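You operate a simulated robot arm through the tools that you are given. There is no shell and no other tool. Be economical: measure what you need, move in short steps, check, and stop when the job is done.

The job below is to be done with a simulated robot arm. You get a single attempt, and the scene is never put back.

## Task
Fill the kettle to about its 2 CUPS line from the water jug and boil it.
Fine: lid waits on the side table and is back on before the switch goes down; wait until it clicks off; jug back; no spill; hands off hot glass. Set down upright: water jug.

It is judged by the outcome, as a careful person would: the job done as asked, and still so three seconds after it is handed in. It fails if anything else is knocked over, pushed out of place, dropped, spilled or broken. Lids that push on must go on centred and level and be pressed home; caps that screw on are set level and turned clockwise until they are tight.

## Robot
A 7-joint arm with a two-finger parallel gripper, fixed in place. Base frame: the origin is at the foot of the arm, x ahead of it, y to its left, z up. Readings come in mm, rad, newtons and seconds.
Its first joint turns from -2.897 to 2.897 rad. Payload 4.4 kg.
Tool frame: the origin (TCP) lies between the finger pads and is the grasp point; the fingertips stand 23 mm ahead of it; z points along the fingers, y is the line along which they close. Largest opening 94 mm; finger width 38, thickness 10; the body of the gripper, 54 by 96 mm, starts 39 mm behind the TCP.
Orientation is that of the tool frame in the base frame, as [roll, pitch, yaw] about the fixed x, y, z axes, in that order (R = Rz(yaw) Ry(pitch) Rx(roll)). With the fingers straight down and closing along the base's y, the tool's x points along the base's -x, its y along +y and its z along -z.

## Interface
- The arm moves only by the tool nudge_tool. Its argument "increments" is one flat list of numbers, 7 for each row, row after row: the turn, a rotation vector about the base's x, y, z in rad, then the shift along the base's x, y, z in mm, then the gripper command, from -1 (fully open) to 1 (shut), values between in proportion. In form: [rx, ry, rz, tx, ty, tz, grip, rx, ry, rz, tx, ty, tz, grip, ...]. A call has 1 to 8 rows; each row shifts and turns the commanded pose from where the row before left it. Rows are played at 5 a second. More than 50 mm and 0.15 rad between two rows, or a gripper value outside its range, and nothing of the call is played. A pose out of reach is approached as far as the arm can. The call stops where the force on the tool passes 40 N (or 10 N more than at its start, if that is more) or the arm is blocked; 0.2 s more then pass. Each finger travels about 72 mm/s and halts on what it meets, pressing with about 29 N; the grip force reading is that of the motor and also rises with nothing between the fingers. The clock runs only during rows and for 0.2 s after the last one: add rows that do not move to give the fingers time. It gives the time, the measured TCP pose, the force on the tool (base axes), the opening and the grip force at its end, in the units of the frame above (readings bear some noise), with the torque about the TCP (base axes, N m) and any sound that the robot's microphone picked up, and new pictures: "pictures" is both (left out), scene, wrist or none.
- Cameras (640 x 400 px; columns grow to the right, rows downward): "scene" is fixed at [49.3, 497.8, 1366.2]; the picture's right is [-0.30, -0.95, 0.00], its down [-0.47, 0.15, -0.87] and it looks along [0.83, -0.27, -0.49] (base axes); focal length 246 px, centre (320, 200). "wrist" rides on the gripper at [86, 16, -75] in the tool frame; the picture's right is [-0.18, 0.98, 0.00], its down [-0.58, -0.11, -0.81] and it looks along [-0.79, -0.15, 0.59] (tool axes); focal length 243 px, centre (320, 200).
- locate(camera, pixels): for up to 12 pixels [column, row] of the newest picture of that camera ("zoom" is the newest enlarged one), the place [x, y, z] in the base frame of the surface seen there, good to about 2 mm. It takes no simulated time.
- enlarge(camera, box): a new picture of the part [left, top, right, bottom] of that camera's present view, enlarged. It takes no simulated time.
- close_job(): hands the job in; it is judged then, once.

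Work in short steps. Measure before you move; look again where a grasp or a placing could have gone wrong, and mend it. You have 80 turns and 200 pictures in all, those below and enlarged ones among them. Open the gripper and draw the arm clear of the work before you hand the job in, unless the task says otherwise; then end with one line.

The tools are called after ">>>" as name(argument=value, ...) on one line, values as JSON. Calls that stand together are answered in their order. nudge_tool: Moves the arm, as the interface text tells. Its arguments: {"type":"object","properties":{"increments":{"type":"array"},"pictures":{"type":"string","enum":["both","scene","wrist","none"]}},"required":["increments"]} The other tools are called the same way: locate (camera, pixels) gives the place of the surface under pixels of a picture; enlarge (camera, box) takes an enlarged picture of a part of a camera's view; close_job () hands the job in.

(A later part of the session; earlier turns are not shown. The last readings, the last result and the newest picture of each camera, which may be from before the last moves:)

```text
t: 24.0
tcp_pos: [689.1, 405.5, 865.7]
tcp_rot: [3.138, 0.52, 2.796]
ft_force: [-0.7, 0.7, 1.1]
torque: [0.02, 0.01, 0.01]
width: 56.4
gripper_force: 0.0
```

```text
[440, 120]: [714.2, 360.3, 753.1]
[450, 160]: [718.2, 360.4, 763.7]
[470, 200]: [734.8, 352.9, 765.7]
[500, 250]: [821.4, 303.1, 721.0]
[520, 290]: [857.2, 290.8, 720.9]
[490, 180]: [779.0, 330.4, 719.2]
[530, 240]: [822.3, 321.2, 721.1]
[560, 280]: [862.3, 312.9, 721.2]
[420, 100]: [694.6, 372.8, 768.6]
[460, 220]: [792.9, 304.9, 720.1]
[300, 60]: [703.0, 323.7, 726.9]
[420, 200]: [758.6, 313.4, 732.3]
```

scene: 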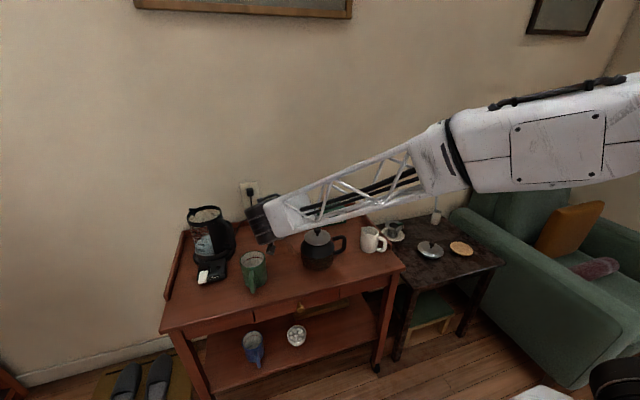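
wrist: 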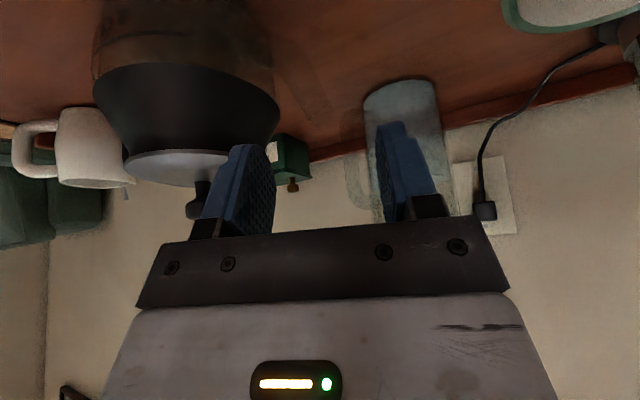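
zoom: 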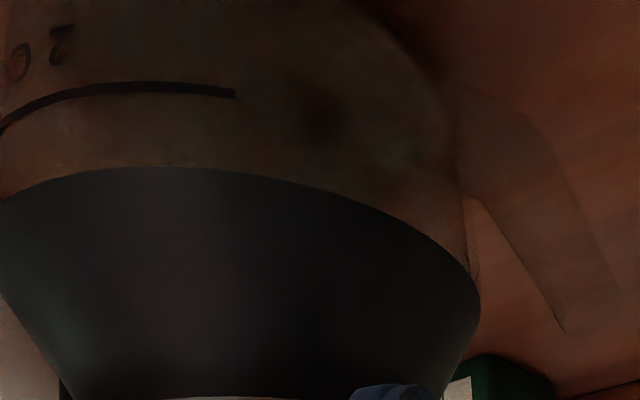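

The rays from both cameras put the teapot's glass spout tip at about (700,400,827), right under the gripper and in my corridor. A camera-below approach is unsafe, so I'll rise and roll the tool about its own axis by 180° so the camera rides on top.

>>> nudge_tool(increments=[0, 0, 0, -5, 0, 48, -0.2, 0, 0, 0, -5, 0, 48, -0.2, 0.0693, -0.0249, -0.1285, 0, 0, 0, -0.2, 0.0693, -0.0249, -0.1285, 0, 0, 0, -0.2, 0.0693, -0.0249, -0.1285, 0, 0, 0, -0.2, 0.0693, -0.0249, -0.1285, 0, 0, 0, -0.2, 0.0693, -0.0249, -0.1285, 0, 0, 0, -0.2, 0.0693, -0.0249, -0.1285, 0, 0, 0, -0.2], pictures="none")

>>> nudge_tool(increments=[0.0693, -0.0249, -0.1285, 0, 0, 0, -0.2, 0.0693, -0.0249, -0.1285, 0, 0, 0, -0.2, 0.0693, -0.0249, -0.1285, 0, 0, 0, -0.2, 0.0693, -0.0249, -0.1285, 0, 0, 0, -0.2, 0.0693, -0.0249, -0.1285, 0, 0, 0, -0.2, 0.0693, -0.0249, -0.1285, 0, 0, 0, -0.2, 0.0693, -0.0249, -0.1285, 0, 0, 0, -0.2, 0.0693, -0.0249, -0.1285, 0, 0, 0, -0.2], pictures="scene")

```text
t: 25.8
tcp_pos: [679.7, 407.8, 962.0]
tcp_rot: [2.72, 0.316, 1.835]
ft_force: [-0.2, 0.3, -0.1]
torque: [-0.01, 0.01, 0.01]
width: 56.3
gripper_force: 0.1
```

```text
t: 27.6
tcp_pos: [728.7, 354.8, 1004.0]
tcp_rot: [2.727, -0.196, 0.894]
ft_force: [0.4, 0.9, 0.9]
torque: [0.02, 0.0, 0.02]
width: 56.2
gripper_force: 0.1
out of reach, approached as far as the arm can: row 6, 7, 8
```

scene: 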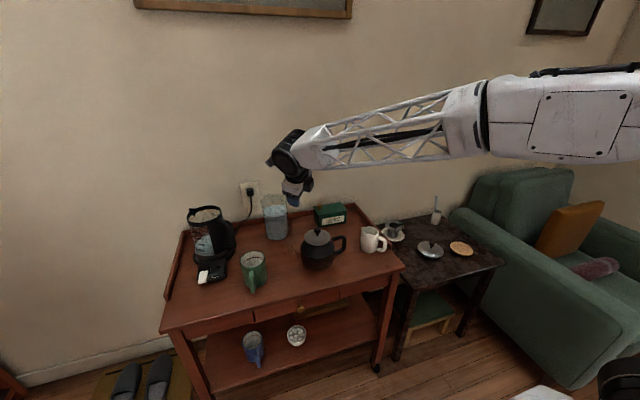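

The roll limit stopped it at about +2 rad, so a flip isn't available in this direction. A better plan is to approach the handle side-on from +y (tool azimuth ≈ −62°), which is clear of the spout, mug and kettle, with one finger inside the loop. I'll first undo the roll.

>>> nudge_tool(increments=[-0.0693, 0.0249, 0.1285, 0, 0, 0, -0.2, -0.0693, 0.0249, 0.1285, 0, 0, 0, -0.2, -0.0693, 0.0249, 0.1285, 0, 0, 0, -0.2, -0.0693, 0.0249, 0.1285, 0, 0, 0, -0.2, -0.0693, 0.0249, 0.1285, 0, 0, 0, -0.2, -0.0693, 0.0249, 0.1285, 0, 0, 0, -0.2, -0.0693, 0.0249, 0.1285, 0, 0, 0, -0.2, -0.0693, 0.0249, 0.1285, 0, 0, 0, -0.2], pictures="none")

>>> nudge_tool(increments=[-0.0693, 0.0249, 0.1285, 0, 0, 0, -0.2, -0.0693, 0.0249, 0.1285, 0, 0, 0, -0.2, -0.0693, 0.0249, 0.1285, 0, 0, 0, -0.2, 0, 0, 0, 0, 0, 0, -0.2], pictures="none")

```text
t: 29.4
tcp_pos: [730.7, 354.2, 1004.7]
tcp_rot: [2.839, 0.355, 1.963]
ft_force: [0.0, 0.0, 0.4]
torque: [-0.02, 0.03, 0.01]
width: 56.3
gripper_force: 0.0
```

```text
t: 30.4
tcp_pos: [729.0, 354.6, 1005.1]
tcp_rot: [3.038, 0.48, 2.432]
ft_force: [0.5, -0.7, -0.2]
torque: [0.0, 0.01, 0.0]
width: 56.4
gripper_force: 0.0
```

The command was clamped at the limit and is now partly unwound. I'll rotate to azimuth −62° with 25° down pitch and move to a hover at about (760,500,960) to test reach.

>>> nudge_tool(increments=[-0.0934, -0.059, -0.0727, 5, 24, -7.5, -0.2, -0.0934, -0.059, -0.0727, 5, 24, -7.5, -0.2, -0.0934, -0.059, -0.0727, 5, 24, -7.5, -0.2, -0.0934, -0.059, -0.0727, 5, 24, -7.5, -0.2, -0.0934, -0.059, -0.0727, 5, 24, -7.5, -0.2, -0.0934, -0.059, -0.0727, 5, 24, -7.5, -0.2, 0, 0, 0, 0, 0, 0, -0.2], pictures="both")

```text
t: 32.0
tcp_pos: [758.8, 500.8, 959.7]
tcp_rot: [3.137, 1.135, 2.055]
ft_force: [-0.8, 0.4, -0.4]
torque: [-0.02, 0.0, -0.02]
width: 56.5
gripper_force: 0.0
```

scene: 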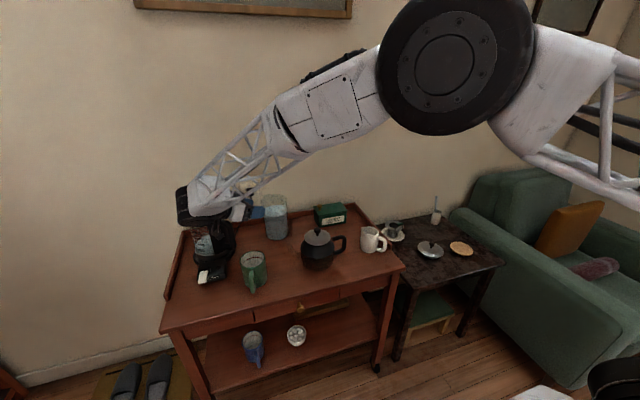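
wrist: 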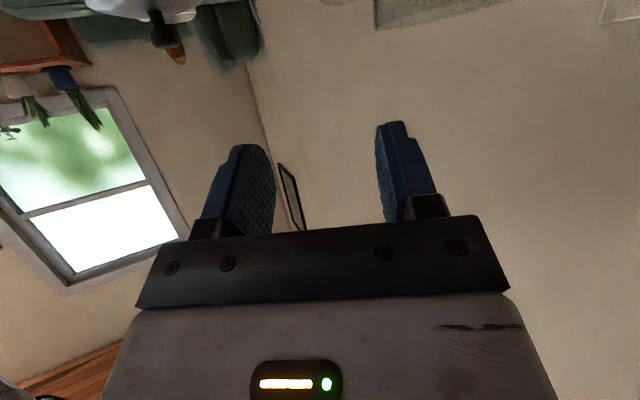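

The pose is reachable. I'll check the wrist link's clearance to the kettle before descending.

>>> enlarge(camera="scene", box=[164, 160, 300, 260])

>>> locate(camera="scene", pixels=[[178, 205], [190, 222], [205, 218], [185, 190], [230, 215], [200, 195], [220, 214], [212, 228], [270, 212], [245, 213]])

```text
4.00 times, centred on (232, 210) of scene
```

zoom: 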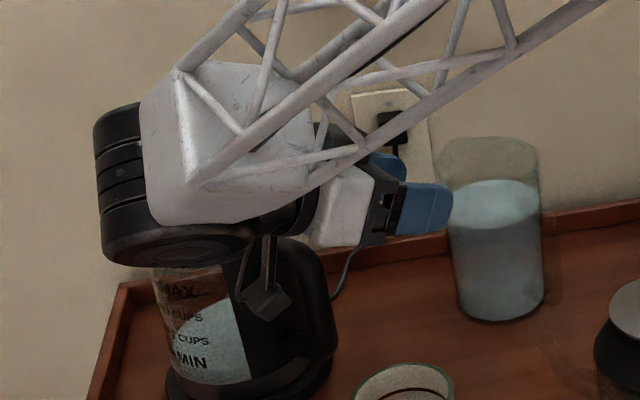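

```text
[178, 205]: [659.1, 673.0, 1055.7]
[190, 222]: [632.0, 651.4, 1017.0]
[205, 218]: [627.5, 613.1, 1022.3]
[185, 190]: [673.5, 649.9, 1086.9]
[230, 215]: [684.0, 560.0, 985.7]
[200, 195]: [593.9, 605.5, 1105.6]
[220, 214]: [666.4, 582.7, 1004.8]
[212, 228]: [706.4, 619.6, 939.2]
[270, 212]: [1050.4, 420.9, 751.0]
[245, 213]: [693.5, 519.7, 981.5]
```

Clearances look adequate: at the grasp the wrist block stays ≥50 mm from kettle handle and mug. I'll narrow the fingers to 38 mm and move to a pre-grasp 100 mm short of the handle.

>>> nudge_tool(increments=[0, 0, 0, 7, -8, -29, 0.19, 0, 0, 0, 6, -8, -29, 0.19, 0, 0, 0, 6, -9, -29, 0.19, 0, 0, 0, 12, -24, -12, 0.19, 0, 0, 0, 0, 0, 0, 0.19], pictures="both")

>>> enlarge(camera="scene", box=[200, 185, 312, 265])

```text
t: 33.2
tcp_pos: [790.4, 451.3, 860.7]
tcp_rot: [3.138, 1.133, 2.055]
ft_force: [0.4, -0.1, 0.3]
torque: [-0.01, 0.03, 0.01]
width: 38.2
gripper_force: 0.1
```

scene: 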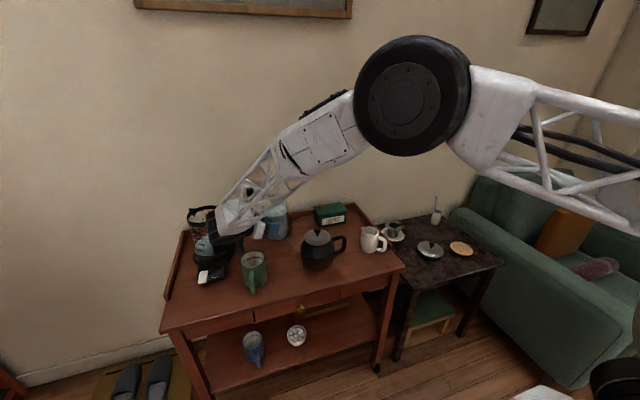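
wrist: 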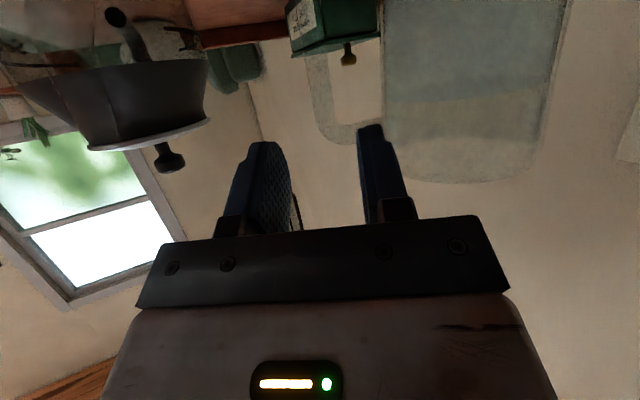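

```text
5.00 times, centred on (256, 225) of scene
```

zoom: 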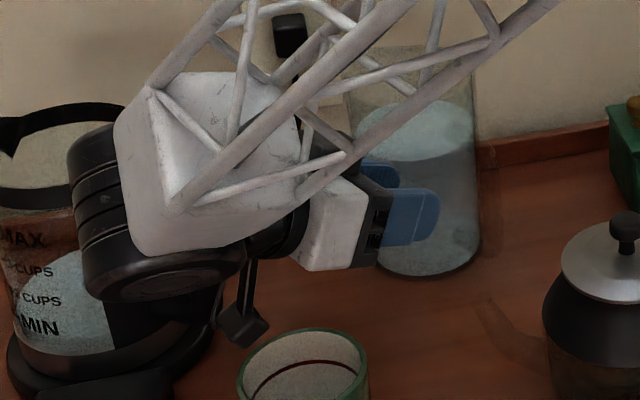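

The wrist view shows the handle loop clearly: bar at columns ~310–335, interior 335–385, and the finger gap lined up with the bar. My ray check agrees with the bar at (833,370) to about 1 mm, so I'll advance 80 mm along the tool axis, then look.

>>> nudge_tool(increments=[0, 0, 0, 8.5, -16, -8.5, 0.19, 0, 0, 0, 8.5, -16, -8.5, 0.19, 0, 0, 0, 8.5, -16, -8.5, 0.19, 0, 0, 0, 8.5, -16, -8.5, 0.19, 0, 0, 0, 0, 0, 0, 0.19], pictures="wrist")

>>> enlarge(camera="wrist", box=[220, 60, 420, 220])

```text
t: 34.4
tcp_pos: [825.3, 385.7, 824.8]
tcp_rot: [3.138, 1.134, 2.055]
ft_force: [-0.3, 0.1, -0.7]
torque: [-0.03, 0.02, -0.03]
width: 38.0
gripper_force: 0.0
```

wrist: 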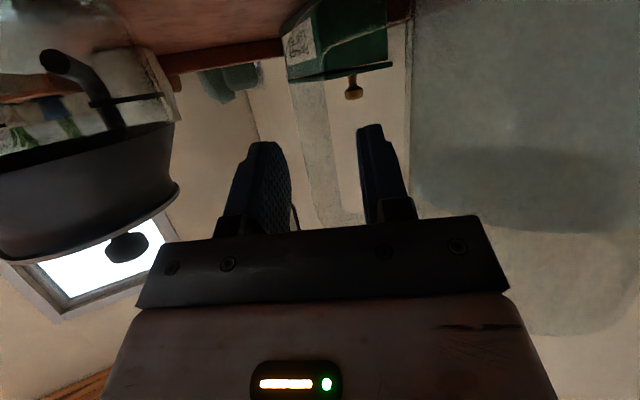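

```text
2.50 times, centred on (320, 140) of wrist
```

zoom: 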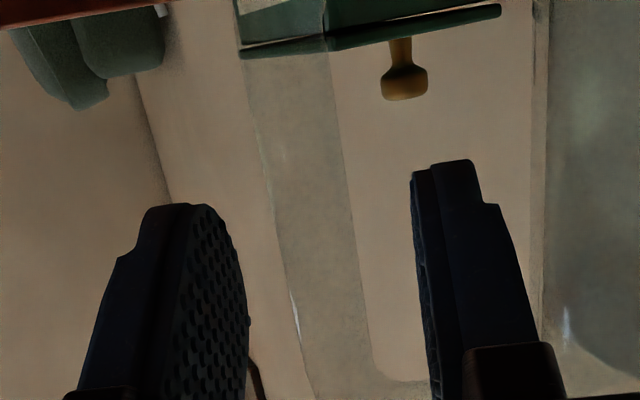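

The bar sits between the fingers with the right finger inside the loop and clear of the wall. I'll advance 18 mm more and close.

>>> nudge_tool(increments=[0, 0, 0, 7.6, -14.4, -7.6, 0.19, 0, 0, 0, 0, 0, 0, 0.3, 0, 0, 0, 0, 0, 0, 0.5, 0, 0, 0, 0, 0, 0, 0.8, 0, 0, 0, 0, 0, 0, 1, 0, 0, 0, 0, 0, 0, 1], pictures="both")

>>> enlarge(camera="scene", box=[200, 185, 312, 265])

```text
t: 35.8
tcp_pos: [832.3, 370.8, 819.7]
tcp_rot: [3.139, 1.134, 2.055]
ft_force: [-2.4, -2.1, 1.7]
torque: [-0.14, 0.17, 0.0]
width: 15.7
gripper_force: 29.3
```

scene: 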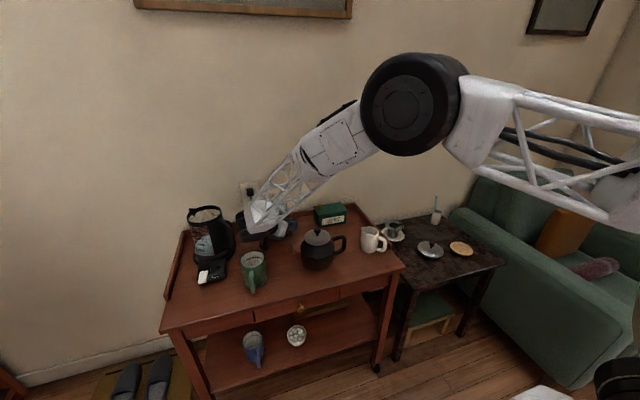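
wrist: 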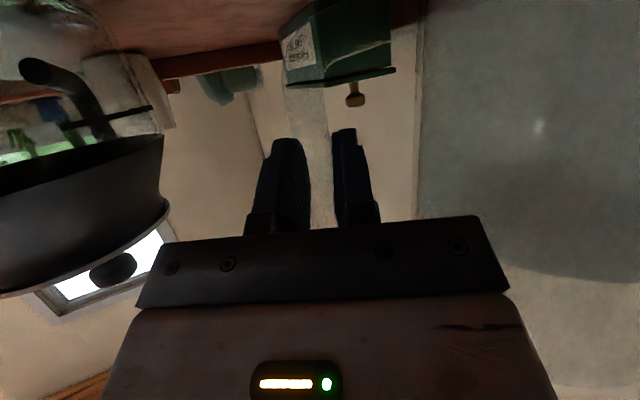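

```text
5.00 times, centred on (256, 225) of scene
```

zoom: 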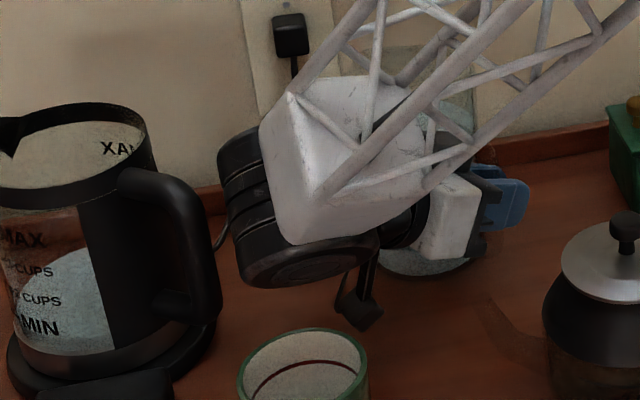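

The handle is gripped at 15.7 mm. I'll do a small 6 mm test lift and read the load and tilt.

>>> nudge_tool(increments=[0, 0, 0, 0, 0, 3, 1, 0, 0, 0, 0, 0, 3, 1, 0, 0, 0, 0, 0, 0, 1, 0, 0, 0, 0, 0, 0, 1], pictures="wrist")

>>> enlarge(camera="scene", box=[248, 185, 304, 245])

```text
t: 36.8
tcp_pos: [833.0, 370.4, 824.9]
tcp_rot: [3.14, 1.134, 2.057]
ft_force: [-0.4, -0.8, -11.2]
torque: [-0.4, 0.77, 0.01]
width: 15.6
gripper_force: 29.0
```

wrist: 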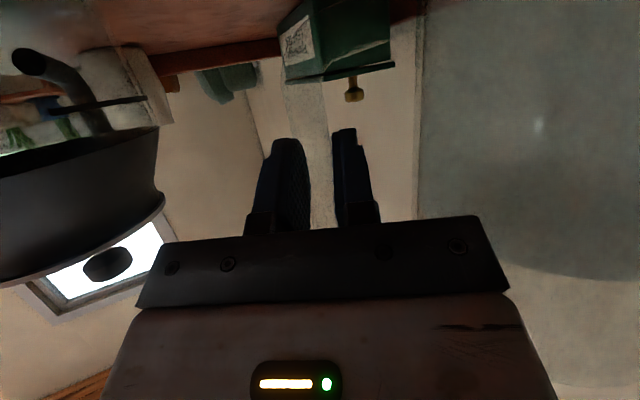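

```text
6.67 times, centred on (276, 215) of scene
```

zoom: 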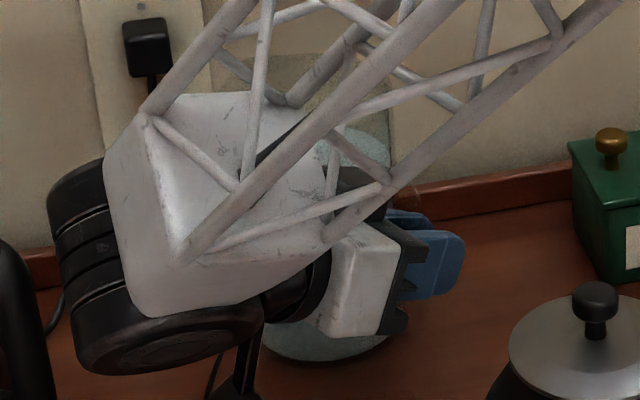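

The lift holds: 11.2 N, no slip, with the load's centre as expected, so the weight reading will also track how much I pour. I'll lift the jug straight up.

>>> nudge_tool(increments=[0, 0, 0, 0, 0, 15, 1, 0, 0, 0, 0, 0, 25, 1, 0, 0, 0, 0, 0, 28, 1, 0, 0, 0, 0, 0, 28, 1, 0, 0, 0, 0, 0, 28, 1, 0, 0, 0, 0, 0, 28, 1, 0, 0, 0, 0, 0, 28, 1, 0, 0, 0, 0, 0, 20, 1], pictures="both")

```text
t: 38.6
tcp_pos: [833.7, 371.9, 1022.3]
tcp_rot: [3.141, 1.133, 2.058]
ft_force: [0.2, -1.2, -12.2]
torque: [-0.47, 0.78, -0.01]
width: 15.6
gripper_force: 29.4
```

scene: 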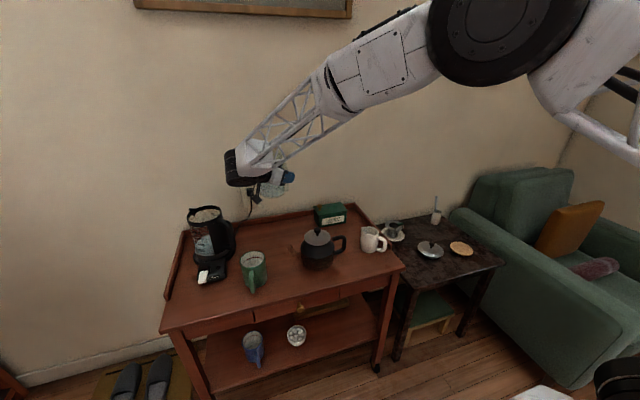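
wrist: 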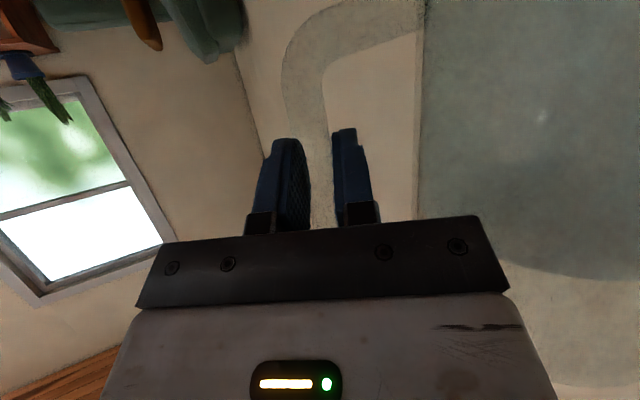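

The jug is up and level. I'll yaw it so the spout points toward the kettle (+y) and shift to the pre-pour position.

>>> nudge_tool(increments=[0, 0, 0.08, 4, 4, 1, 1, 0, 0, 0.13, 8, 6, 2, 1, 0, 0, 0.13, 8, 6, 2, 1, 0, 0, 0.13, 8, 6, 2, 1, 0, 0, 0.13, 8, 6, 2, 1, 0, 0, 0.13, 8, 6, 2, 1, 0, 0, 0.13, 8, 6, 2, 1, 0, 0, 0.13, 8, 6, 2, 1], pictures="none")

>>> nudge_tool(increments=[0, 0, 0.13, 7, 6, 2, 1, 0, 0, 0.1, 4, 6, 2, 1, 0, 0, 0.045, 2, 2, 1, 1, 0, 0, 0, 0, 0, 0, 1], pictures="both")

>>> enlarge(camera="scene", box=[164, 130, 324, 260])

```text
t: 40.4
tcp_pos: [893.1, 417.4, 1040.5]
tcp_rot: [3.138, 1.133, 3.051]
ft_force: [0.0, -0.8, -11.7]
torque: [-0.86, 0.09, -0.01]
width: 15.5
gripper_force: 28.7
```

```text
t: 41.4
tcp_pos: [906.8, 431.1, 1044.3]
tcp_rot: [3.141, 1.132, -2.962]
ft_force: [-0.9, 0.1, -11.0]
torque: [-0.85, -0.19, 0.01]
width: 15.9
gripper_force: 29.0
```

scene: 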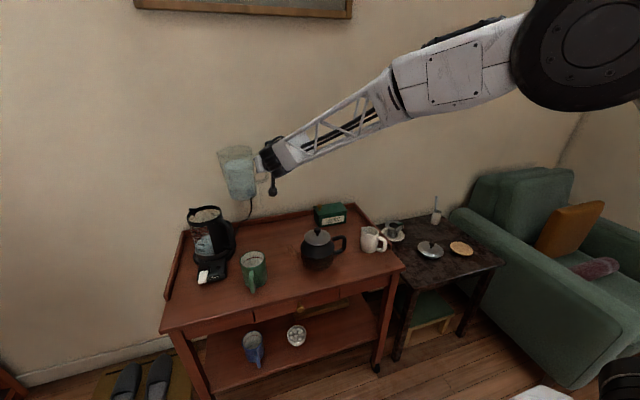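
wrist: 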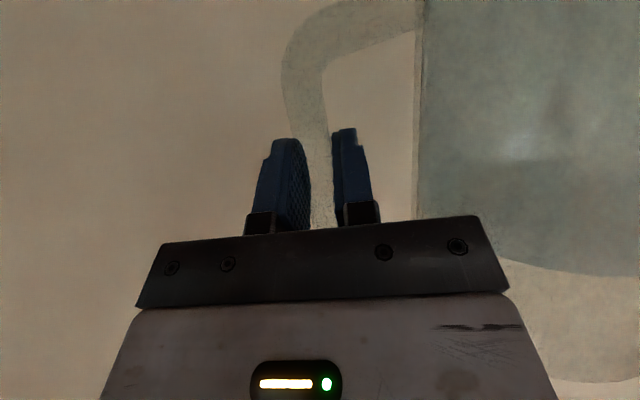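

```text
3.08 times, centred on (244, 195) of scene
```

zoom: 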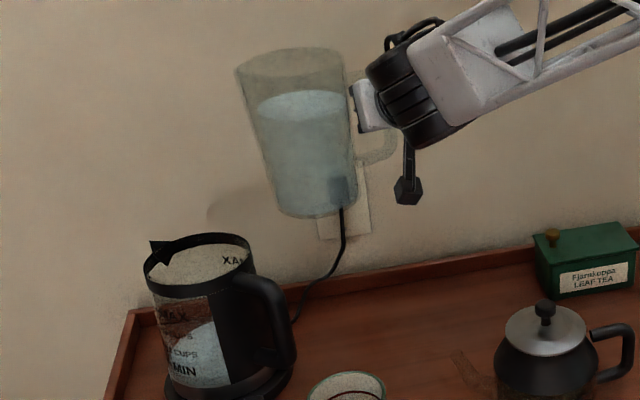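

The spout direction is now about 100–102°, toward the kettle. I'll tilt 38°, still below the ~49° pouring point, then take position with the lip over the mouth.

>>> nudge_tool(increments=[-0.06, -0.0106, 0, -1, 4, 0, 1, -0.108, -0.019, 0, -2, 10, -4, 1, -0.108, -0.019, 0, -2, 10, -6, 1, -0.108, -0.019, 0, -2, 10, -8, 1, -0.108, -0.019, 0, -2, 10, -10, 1, -0.108, -0.019, 0, -2, 10, -10, 1, -0.055, -0.01, 0, 0, 4, -8, 1, 0, 0, 0, 0, 0, 0, 1], pictures="both")

>>> enlarge(camera="scene", box=[164, 150, 292, 260])

```text
t: 43.2
tcp_pos: [893.9, 488.1, 997.8]
tcp_rot: [-2.07, 0.79, -2.042]
ft_force: [-0.5, -0.3, -10.7]
torque: [-0.49, -0.07, -0.01]
width: 15.6
gripper_force: 28.8
```

scene: 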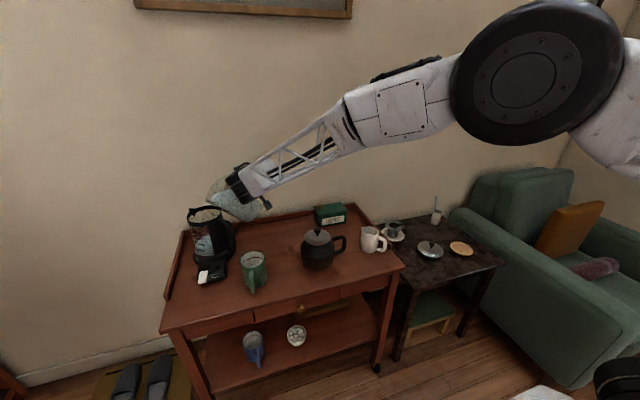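
wrist: 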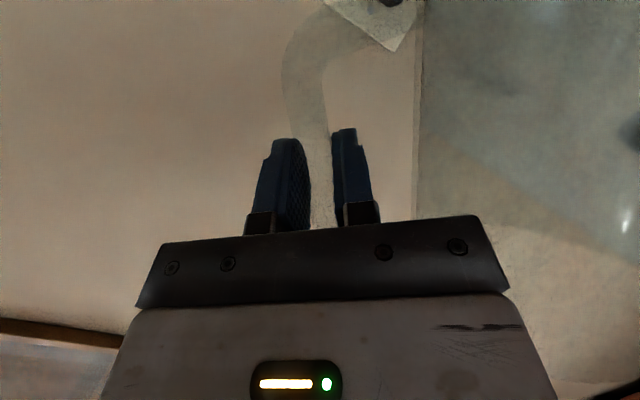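

```text
3.64 times, centred on (228, 205) of scene
```

zoom: 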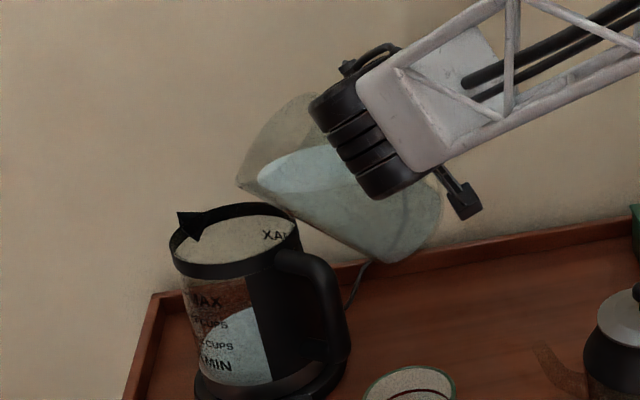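

The spout tip is at zoom (240,185). I'll measure it to place it over the mouth centre.

>>> locate(camera="zoom", pixels=[[242, 186], [248, 184], [262, 180], [300, 155], [255, 192], [290, 205], [235, 225], [176, 260], [240, 205], [300, 230]])

>>> enlarge(camera="scene", box=[184, 175, 248, 235])

```text
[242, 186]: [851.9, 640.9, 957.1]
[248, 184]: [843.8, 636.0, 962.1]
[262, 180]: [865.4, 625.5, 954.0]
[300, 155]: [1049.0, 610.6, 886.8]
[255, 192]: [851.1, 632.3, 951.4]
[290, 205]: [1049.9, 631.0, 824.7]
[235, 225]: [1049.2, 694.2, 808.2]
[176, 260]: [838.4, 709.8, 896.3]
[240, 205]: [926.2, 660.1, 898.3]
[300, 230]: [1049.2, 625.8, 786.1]
```

```text
6.67 times, centred on (216, 205) of scene
```

zoom: 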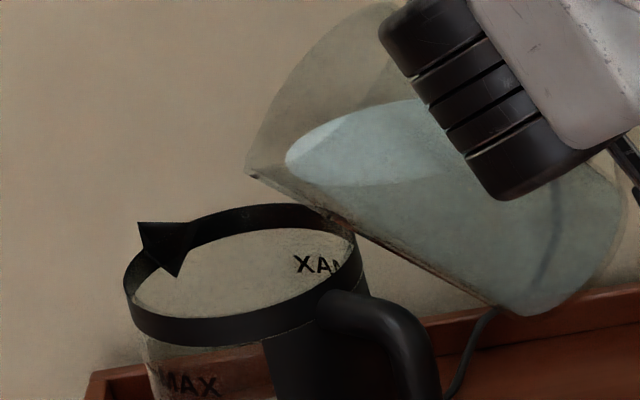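

The lip is at about (855,642,957), over the mouth. I'll tilt on toward ~50° while keeping the lip fixed.

>>> nudge_tool(increments=[-0.068, -0.012, 0, 2, 3, 9, 1, -0.068, -0.012, 0, 2, 3, 9, 1, -0.068, -0.012, 0, 2, 3, 9, 1, 0, 0, 0, 0, 0, 0, 1, 0, 0, 0, 0, 0, 0, 1], pictures="scene")

>>> enlarge(camera="scene", box=[176, 170, 256, 260])

```text
t: 44.4
tcp_pos: [900.2, 496.1, 1025.6]
tcp_rot: [-1.921, 0.62, -1.943]
ft_force: [-0.4, 0.5, -11.6]
torque: [-0.3, -0.06, 0.02]
width: 15.8
gripper_force: 29.1
```

scene: 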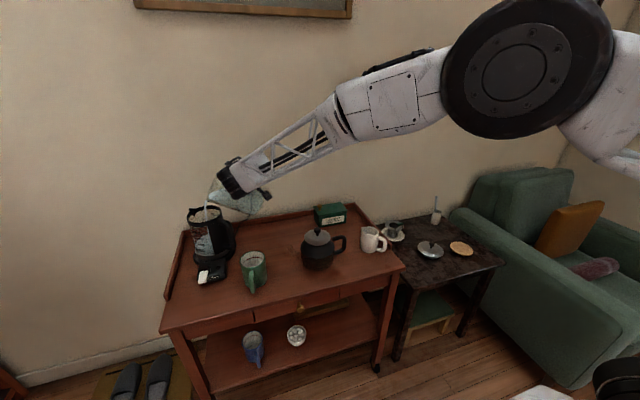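

```text
4.44 times, centred on (216, 215) of scene
```

zoom: 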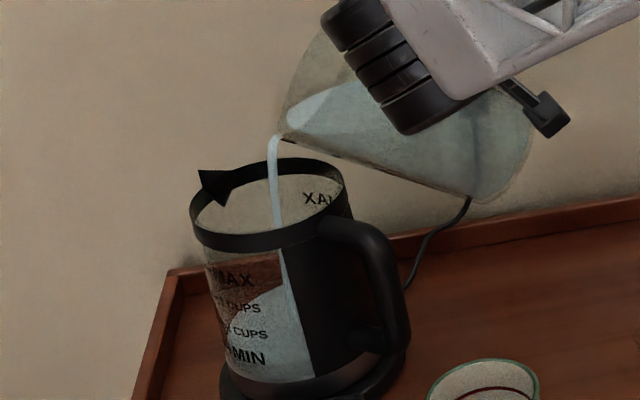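

The stream lands well inside the kettle. I'll tilt further in small steps with the lip held.

>>> nudge_tool(increments=[-0.05, -0.009, 0, -1, 3.5, 7, 1, -0.05, -0.009, 0, -1, 3.5, 7, 1, -0.05, -0.009, 0, -1, 3.5, 7, 1, 0, 0, 0, 0, 0, 0, 1, 0, 0, 0, 0, 0, 0, 1, 0, 0, 0, 0, 0, 0, 1], pictures="scene")

>>> enlarge(camera="scene", box=[176, 170, 256, 260])

```text
t: 45.8
tcp_pos: [896.6, 508.7, 1046.6]
tcp_rot: [-1.83, 0.488, -1.899]
ft_force: [0.5, -0.2, -9.9]
torque: [-0.18, -0.03, 0.0]
width: 15.6
gripper_force: 29.4
```

scene: 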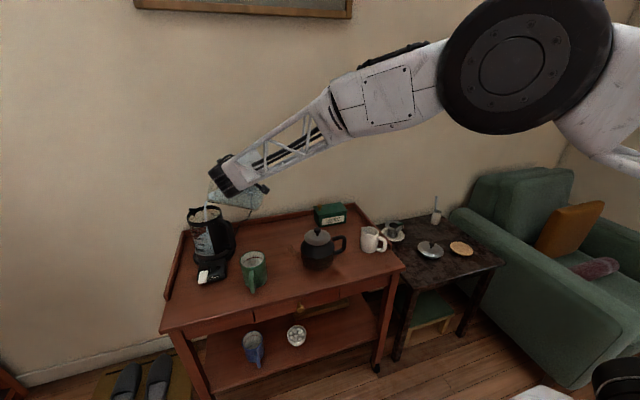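

```text
4.44 times, centred on (216, 215) of scene
```

zoom: 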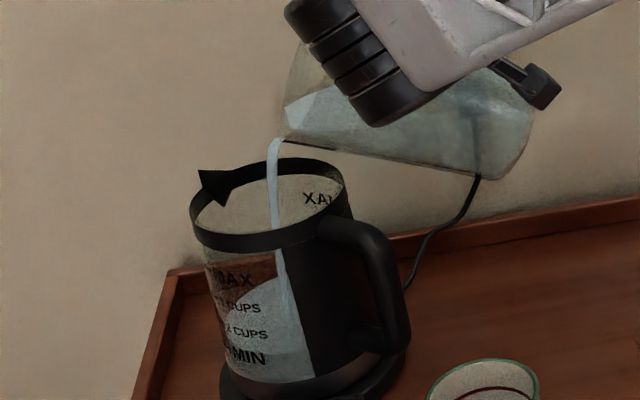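

Still pouring, 9.9 N left. I'll zoom on the window to find the water level.

>>> enlarge(camera="scene", box=[188, 222, 236, 258])

>>> locate(camera="zoom", pixels=[[260, 100], [260, 160], [260, 220], [290, 260], [180, 180], [150, 240]])

```text
11.11 times, centred on (212, 240) of scene
```

zoom: 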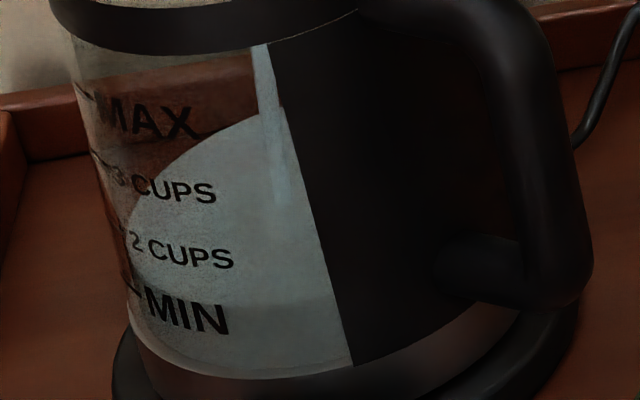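

```text
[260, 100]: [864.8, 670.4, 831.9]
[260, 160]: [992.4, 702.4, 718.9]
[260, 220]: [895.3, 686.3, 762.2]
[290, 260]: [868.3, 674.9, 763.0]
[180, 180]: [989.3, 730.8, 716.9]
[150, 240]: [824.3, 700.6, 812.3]
```

The water's front edge is near the MIN line (zoom row ~300). I'll continue tilting.

>>> nudge_tool(increments=[-0.05, -0.009, 0, -1, 4, 6.5, 1, -0.05, -0.009, 0, -1, 4, 6.5, 1, 0, 0, 0, 0, 0, 0, 1, 0, 0, 0, 0, 0, 0, 1, 0, 0, 0, 0, 0, 0, 1], pictures="none")

>>> enlarge(camera="scene", box=[176, 180, 256, 260])

>>> enlarge(camera="scene", box=[188, 222, 236, 258])

```text
t: 47.0
tcp_pos: [895.7, 516.4, 1059.9]
tcp_rot: [-1.775, 0.398, -1.874]
ft_force: [-0.7, 0.1, -8.8]
torque: [-0.06, -0.02, 0.02]
width: 15.5
gripper_force: 28.9
```

```text
5.00 times, centred on (216, 220) of scene
```

zoom: 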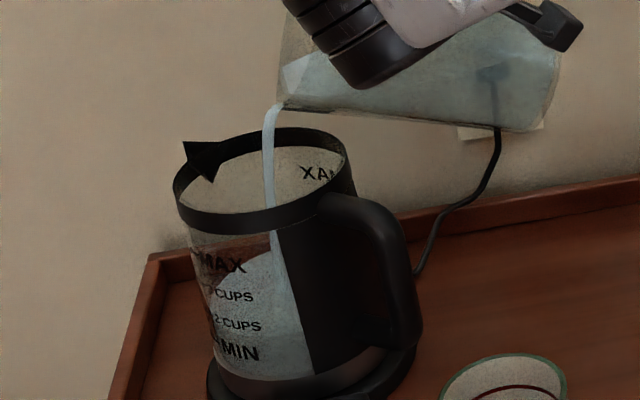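

```text
11.11 times, centred on (212, 240) of scene
```

zoom: 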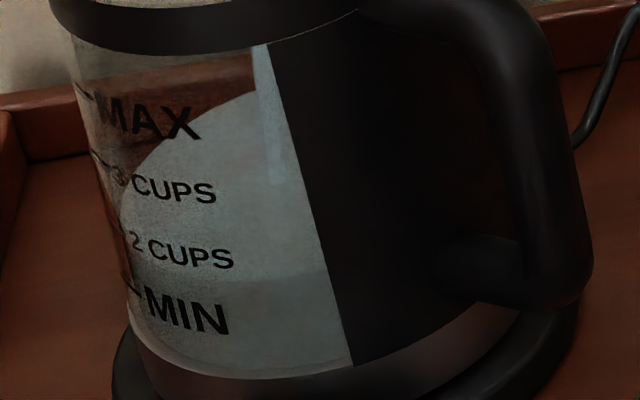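

The front edge is now at row ~276, just under the 2 CUPS text at ~255. I'll let it run for a moment without tilting further.

>>> nudge_tool(increments=[0, 0, 0, 0, 0, 0, 1], pictures="none")

>>> enlarge(camera="scene", box=[188, 222, 236, 258])

>>> enlarge(camera="scene", box=[196, 180, 236, 220])

```text
t: 47.4
tcp_pos: [894.6, 517.2, 1059.7]
tcp_rot: [-1.778, 0.399, -1.874]
ft_force: [-0.6, -0.9, -8.2]
torque: [-0.07, -0.02, -0.01]
width: 16.1
gripper_force: 28.5
```

```text
11.11 times, centred on (212, 240) of scene
```

zoom: 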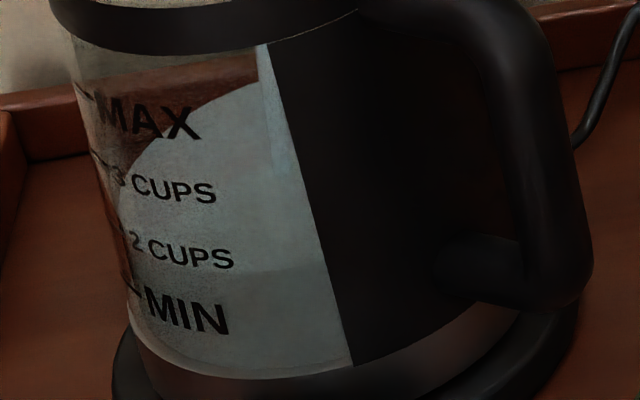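

```text
10.00 times, centred on (216, 200) of scene
```

zoom: 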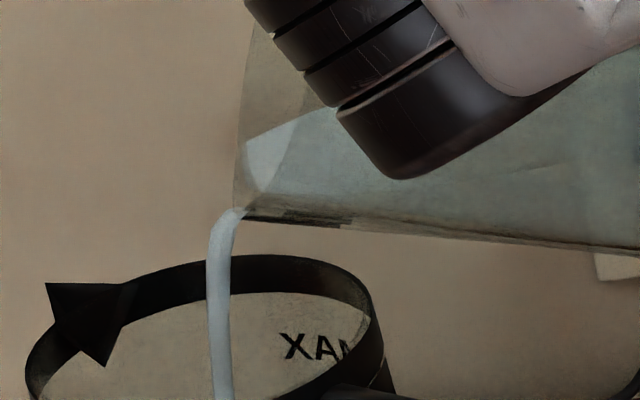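

The level is within ~3 mm of the 2 CUPS line and the stream is still adding ~65 ml/s, so I'll tilt back now with the lip held over the mouth.

>>> nudge_tool(increments=[0.1, 0.018, 0, 1, -6, -13, 1, 0.1, 0.018, 0, 1, -6, -13, 1, 0.09, 0.016, 0, 1, -5.5, -12, 1, 0.09, 0.016, 0, 1, -5.5, -12, 1, 0.075, 0.013, 0, 1, -5, -10, 1, 0, 0, 0, 0, 0, 0, 1], pictures="scene")

>>> enlarge(camera="scene", box=[188, 222, 236, 258])

>>> enlarge(camera="scene", box=[176, 180, 256, 260])

```text
t: 48.8
tcp_pos: [900.5, 487.9, 998.8]
tcp_rot: [-2.073, 0.793, -2.046]
ft_force: [0.4, 0.6, -7.5]
torque: [-0.41, -0.09, 0.0]
width: 15.8
gripper_force: 29.4
```

scene: 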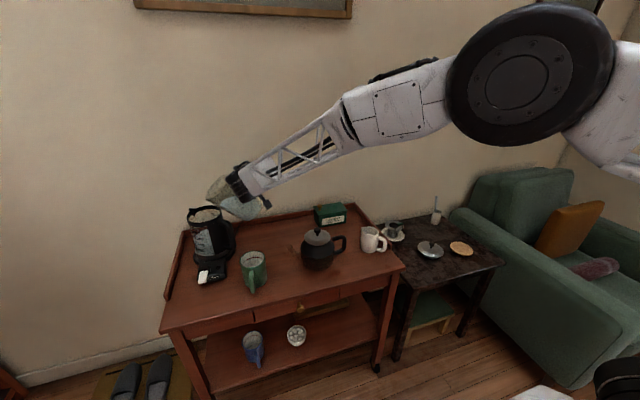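

```text
11.11 times, centred on (212, 240) of scene
```

zoom: 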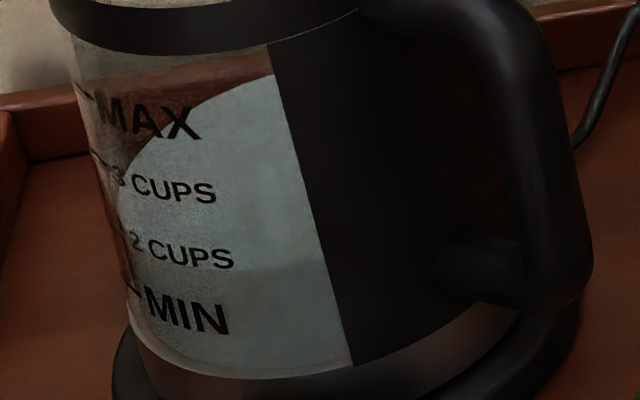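

```text
5.00 times, centred on (216, 220) of scene
```

zoom: 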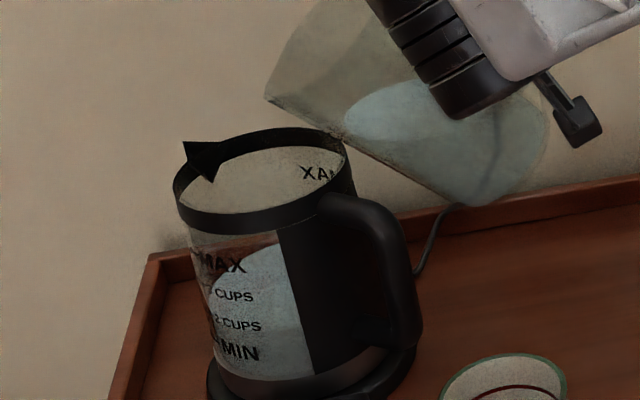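

Pouring has stopped. I'll zoom in to judge the level against the 2 CUPS mark.

>>> enlarge(camera="scene", box=[192, 236, 220, 254])

>>> locate(camera="zoom", pixels=[[150, 150], [130, 130], [300, 100], [400, 140], [450, 160], [450, 200], [400, 230], [200, 250], [150, 180], [300, 60]])

```text
16.00 times, centred on (206, 245) of scene
```

zoom: 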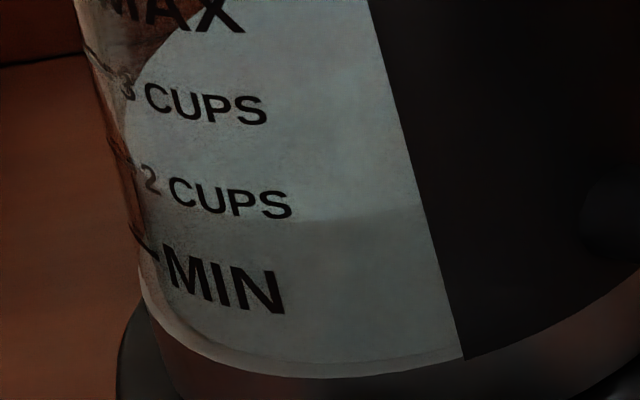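

```text
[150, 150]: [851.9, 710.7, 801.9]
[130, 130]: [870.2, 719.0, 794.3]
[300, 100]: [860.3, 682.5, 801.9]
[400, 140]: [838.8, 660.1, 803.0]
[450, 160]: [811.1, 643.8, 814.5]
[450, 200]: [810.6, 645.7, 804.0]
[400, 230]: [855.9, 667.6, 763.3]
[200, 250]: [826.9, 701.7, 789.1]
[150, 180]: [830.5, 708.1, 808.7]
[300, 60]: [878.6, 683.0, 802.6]
```

The surface is at z≈802 and the 2 CUPS mark at ≈808, so I need about 50 ml more. I'll do a brief repeat pour and tilt back in the same call.

>>> nudge_tool(increments=[-0.112, -0.02, 0, -1, 7, 15, 1, -0.112, -0.02, 0, -1, 7, 15, 1, -0.112, -0.02, 0, -1.5, 7, 15, 1, -0.112, -0.02, 0, -1.5, 7, 15, 1, 0, 0, 0, 0, 0, 0, 1, 0, 0, 0, 0, 0, 0, 1, 0.112, 0.02, 0, 1, -7, -15, 1, 0.112, 0.02, 0, 1, -7, -15, 1], pictures="none")

>>> enlarge(camera="scene", box=[192, 236, 220, 254])

>>> locate(camera="zoom", pixels=[[300, 60], [300, 100], [400, 140], [350, 120], [380, 60]])

>>> enlarge(camera="scene", box=[176, 180, 256, 260])

```text
t: 50.6
tcp_pos: [897.8, 501.6, 1029.4]
tcp_rot: [-1.908, 0.606, -1.939]
ft_force: [-0.2, 0.1, -7.1]
torque: [-0.21, -0.05, 0.01]
width: 15.8
gripper_force: 28.8
```

```text
16.00 times, centred on (206, 245) of scene
```

zoom: 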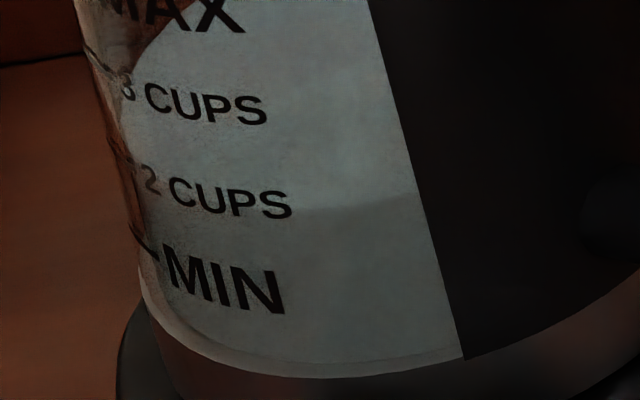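

```text
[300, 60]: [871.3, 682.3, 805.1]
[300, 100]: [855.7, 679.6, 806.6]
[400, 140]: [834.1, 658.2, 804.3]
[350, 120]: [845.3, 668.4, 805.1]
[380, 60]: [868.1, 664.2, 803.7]
```

```text
5.00 times, centred on (216, 220) of scene
```

zoom: 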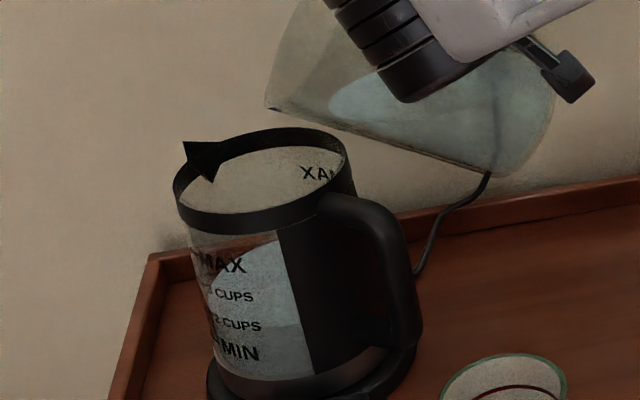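

The level is now ≈805. One more short pour of similar size, tilted slightly further.

>>> nudge_tool(increments=[-0.09, -0.016, 0, -1, 5.6, 12, 1, -0.09, -0.016, 0, -1, 5.6, 12, 1, -0.085, -0.015, 0, -1, 5.4, 11, 1, 0, 0, 0, 0, 0, 0, 1, 0, 0, 0, 0, 0, 0, 1, 0.1, 0.018, 0, 1, -6, -13, 1, 0.1, 0.018, 0, 1, -6, -13, 1, 0.1, 0.018, 0, 1, -6, -13, 1], pictures="none")

>>> enlarge(camera="scene", box=[192, 236, 220, 254])

>>> locate(camera="zoom", pixels=[[300, 60], [300, 100], [400, 140], [350, 120], [380, 60], [150, 180], [180, 190]])

```text
t: 52.4
tcp_pos: [897.8, 501.1, 1024.3]
tcp_rot: [-1.932, 0.635, -1.95]
ft_force: [-0.5, 0.1, -7.7]
torque: [-0.25, -0.05, -0.03]
width: 15.9
gripper_force: 29.4
```

```text
16.00 times, centred on (206, 245) of scene
```

zoom: 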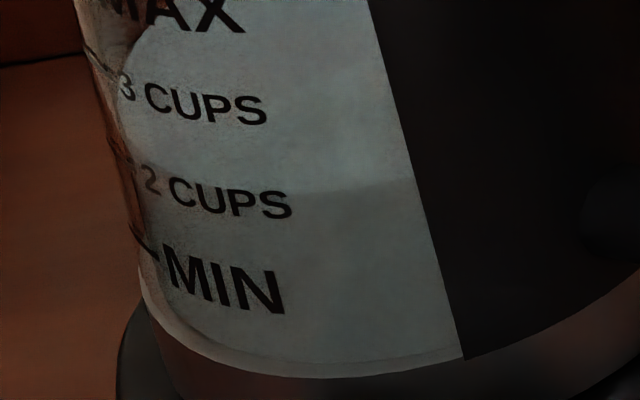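

```text
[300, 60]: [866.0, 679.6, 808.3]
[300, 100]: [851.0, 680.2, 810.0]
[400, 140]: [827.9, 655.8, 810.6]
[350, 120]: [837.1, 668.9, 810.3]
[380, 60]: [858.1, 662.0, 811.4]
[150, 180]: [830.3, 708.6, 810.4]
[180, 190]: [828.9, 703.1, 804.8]
```

The surface is at z≈810, right on the 2 CUPS line. I'll bring the jug upright and retreat from the kettle.

>>> nudge_tool(increments=[0.105, 0.0186, 0, 1, -5, -6, 1, 0.105, 0.0186, 0, 1, -5, -4, 1, 0.105, 0.0186, 0, 1, -8, 2, 1, 0.105, 0.0186, 0, 1, -10, 5, 1, 0.105, 0.0186, 0, 1, -10, 5, 1, 0.105, 0.0186, 0, 1, -10, 5, 1, 0.105, 0.0186, 0, 1, -11, 6, 1, 0.108, 0.019, 0, 1, -11, 6, 1], pictures="both")

>>> enlarge(camera="scene", box=[164, 130, 324, 260])

```text
t: 54.2
tcp_pos: [905.6, 432.2, 1045.4]
tcp_rot: [3.133, 1.132, -2.966]
ft_force: [0.0, -0.6, -7.6]
torque: [-0.58, -0.11, 0.01]
width: 15.8
gripper_force: 28.9
```

scene: 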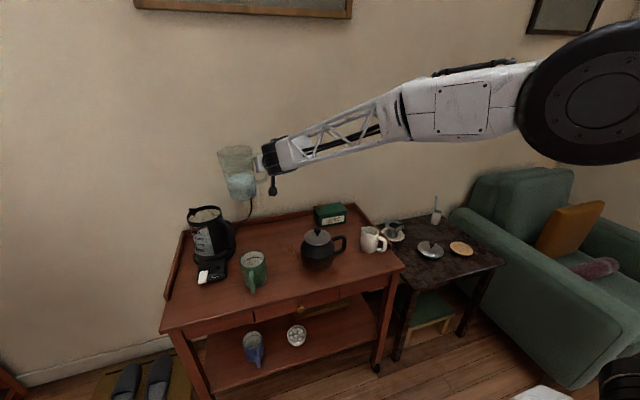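
wrist: 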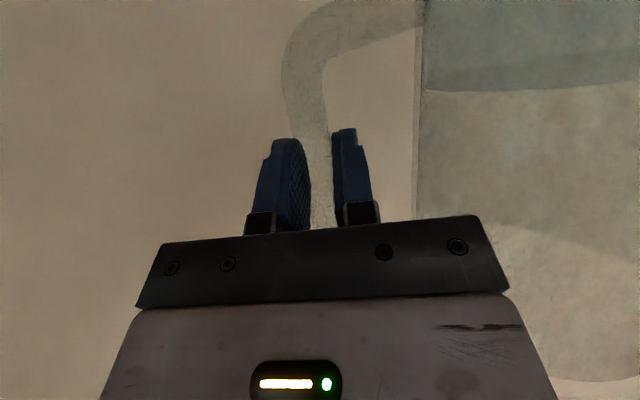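

```text
3.08 times, centred on (244, 195) of scene
```

zoom: 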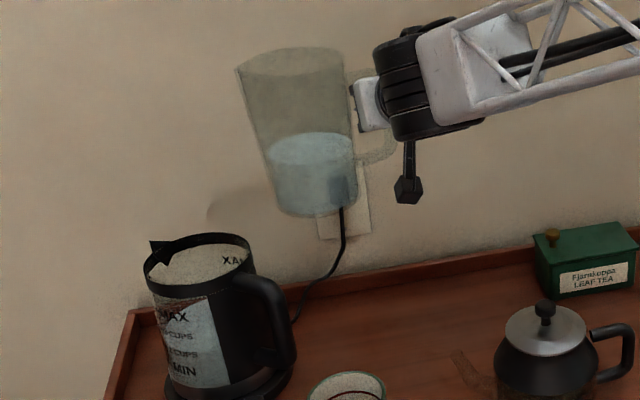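

The jug is upright and no spill shows. I'll reverse the yaw and the translation back above its original spot.

>>> nudge_tool(increments=[0, 0, -0.08, -5, -4, -2, 1, 0, 0, -0.13, -8, -6, -2, 1, 0, 0, -0.13, -8, -6, -2, 1, 0, 0, -0.13, -8, -6, -2, 1, 0, 0, -0.13, -8, -6, -2, 1, 0, 0, -0.13, -8, -6, -2, 1, 0, 0, -0.13, -8, -6, -2, 1, 0, 0, -0.13, -8, -6, -2, 1], pictures="none")

>>> nudge_tool(increments=[0, 0, -0.13, -6, -6, -2, 1, 0, 0, -0.1, -4, -5, -1, 1, 0, 0, -0.045, -2, -3, -1, 1, 0, 0, 0, 0, 0, -20, 1, 0, 0, 0, 0, 0, -30, 1, 0, 0, 0, 0, 0, -30, 1, 0, 0, 0, 0, 0, -20, 1], pictures="both")

```text
t: 56.0
tcp_pos: [845.1, 386.2, 1028.2]
tcp_rot: [3.137, 1.132, 2.327]
ft_force: [-1.0, -1.1, -6.9]
torque: [-0.38, 0.4, 0.02]
width: 15.8
gripper_force: 29.1
```

```text
t: 57.6
tcp_pos: [832.9, 370.5, 924.3]
tcp_rot: [3.135, 1.133, 2.05]
ft_force: [0.7, 0.2, -6.8]
torque: [-0.25, 0.5, 0.0]
width: 15.7
gripper_force: 28.8
```

scene: 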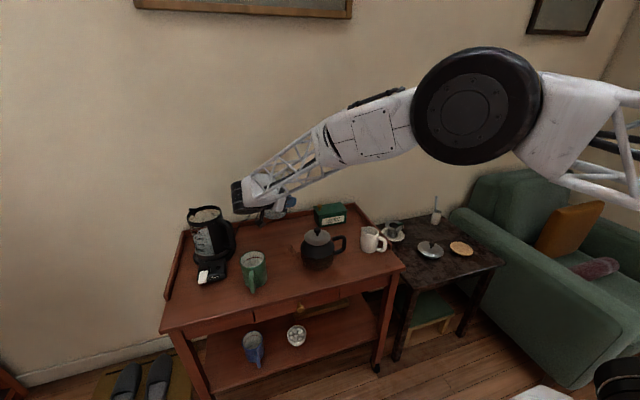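
wrist: 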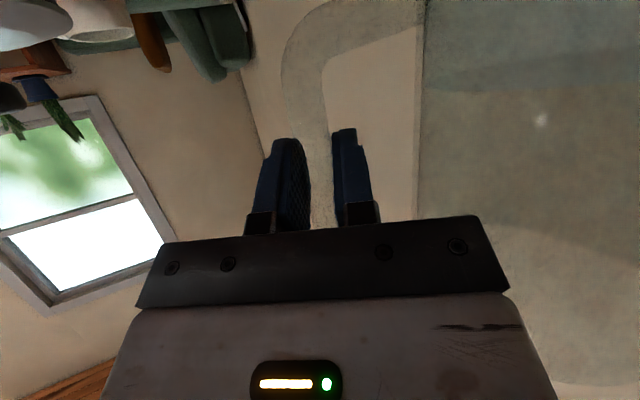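

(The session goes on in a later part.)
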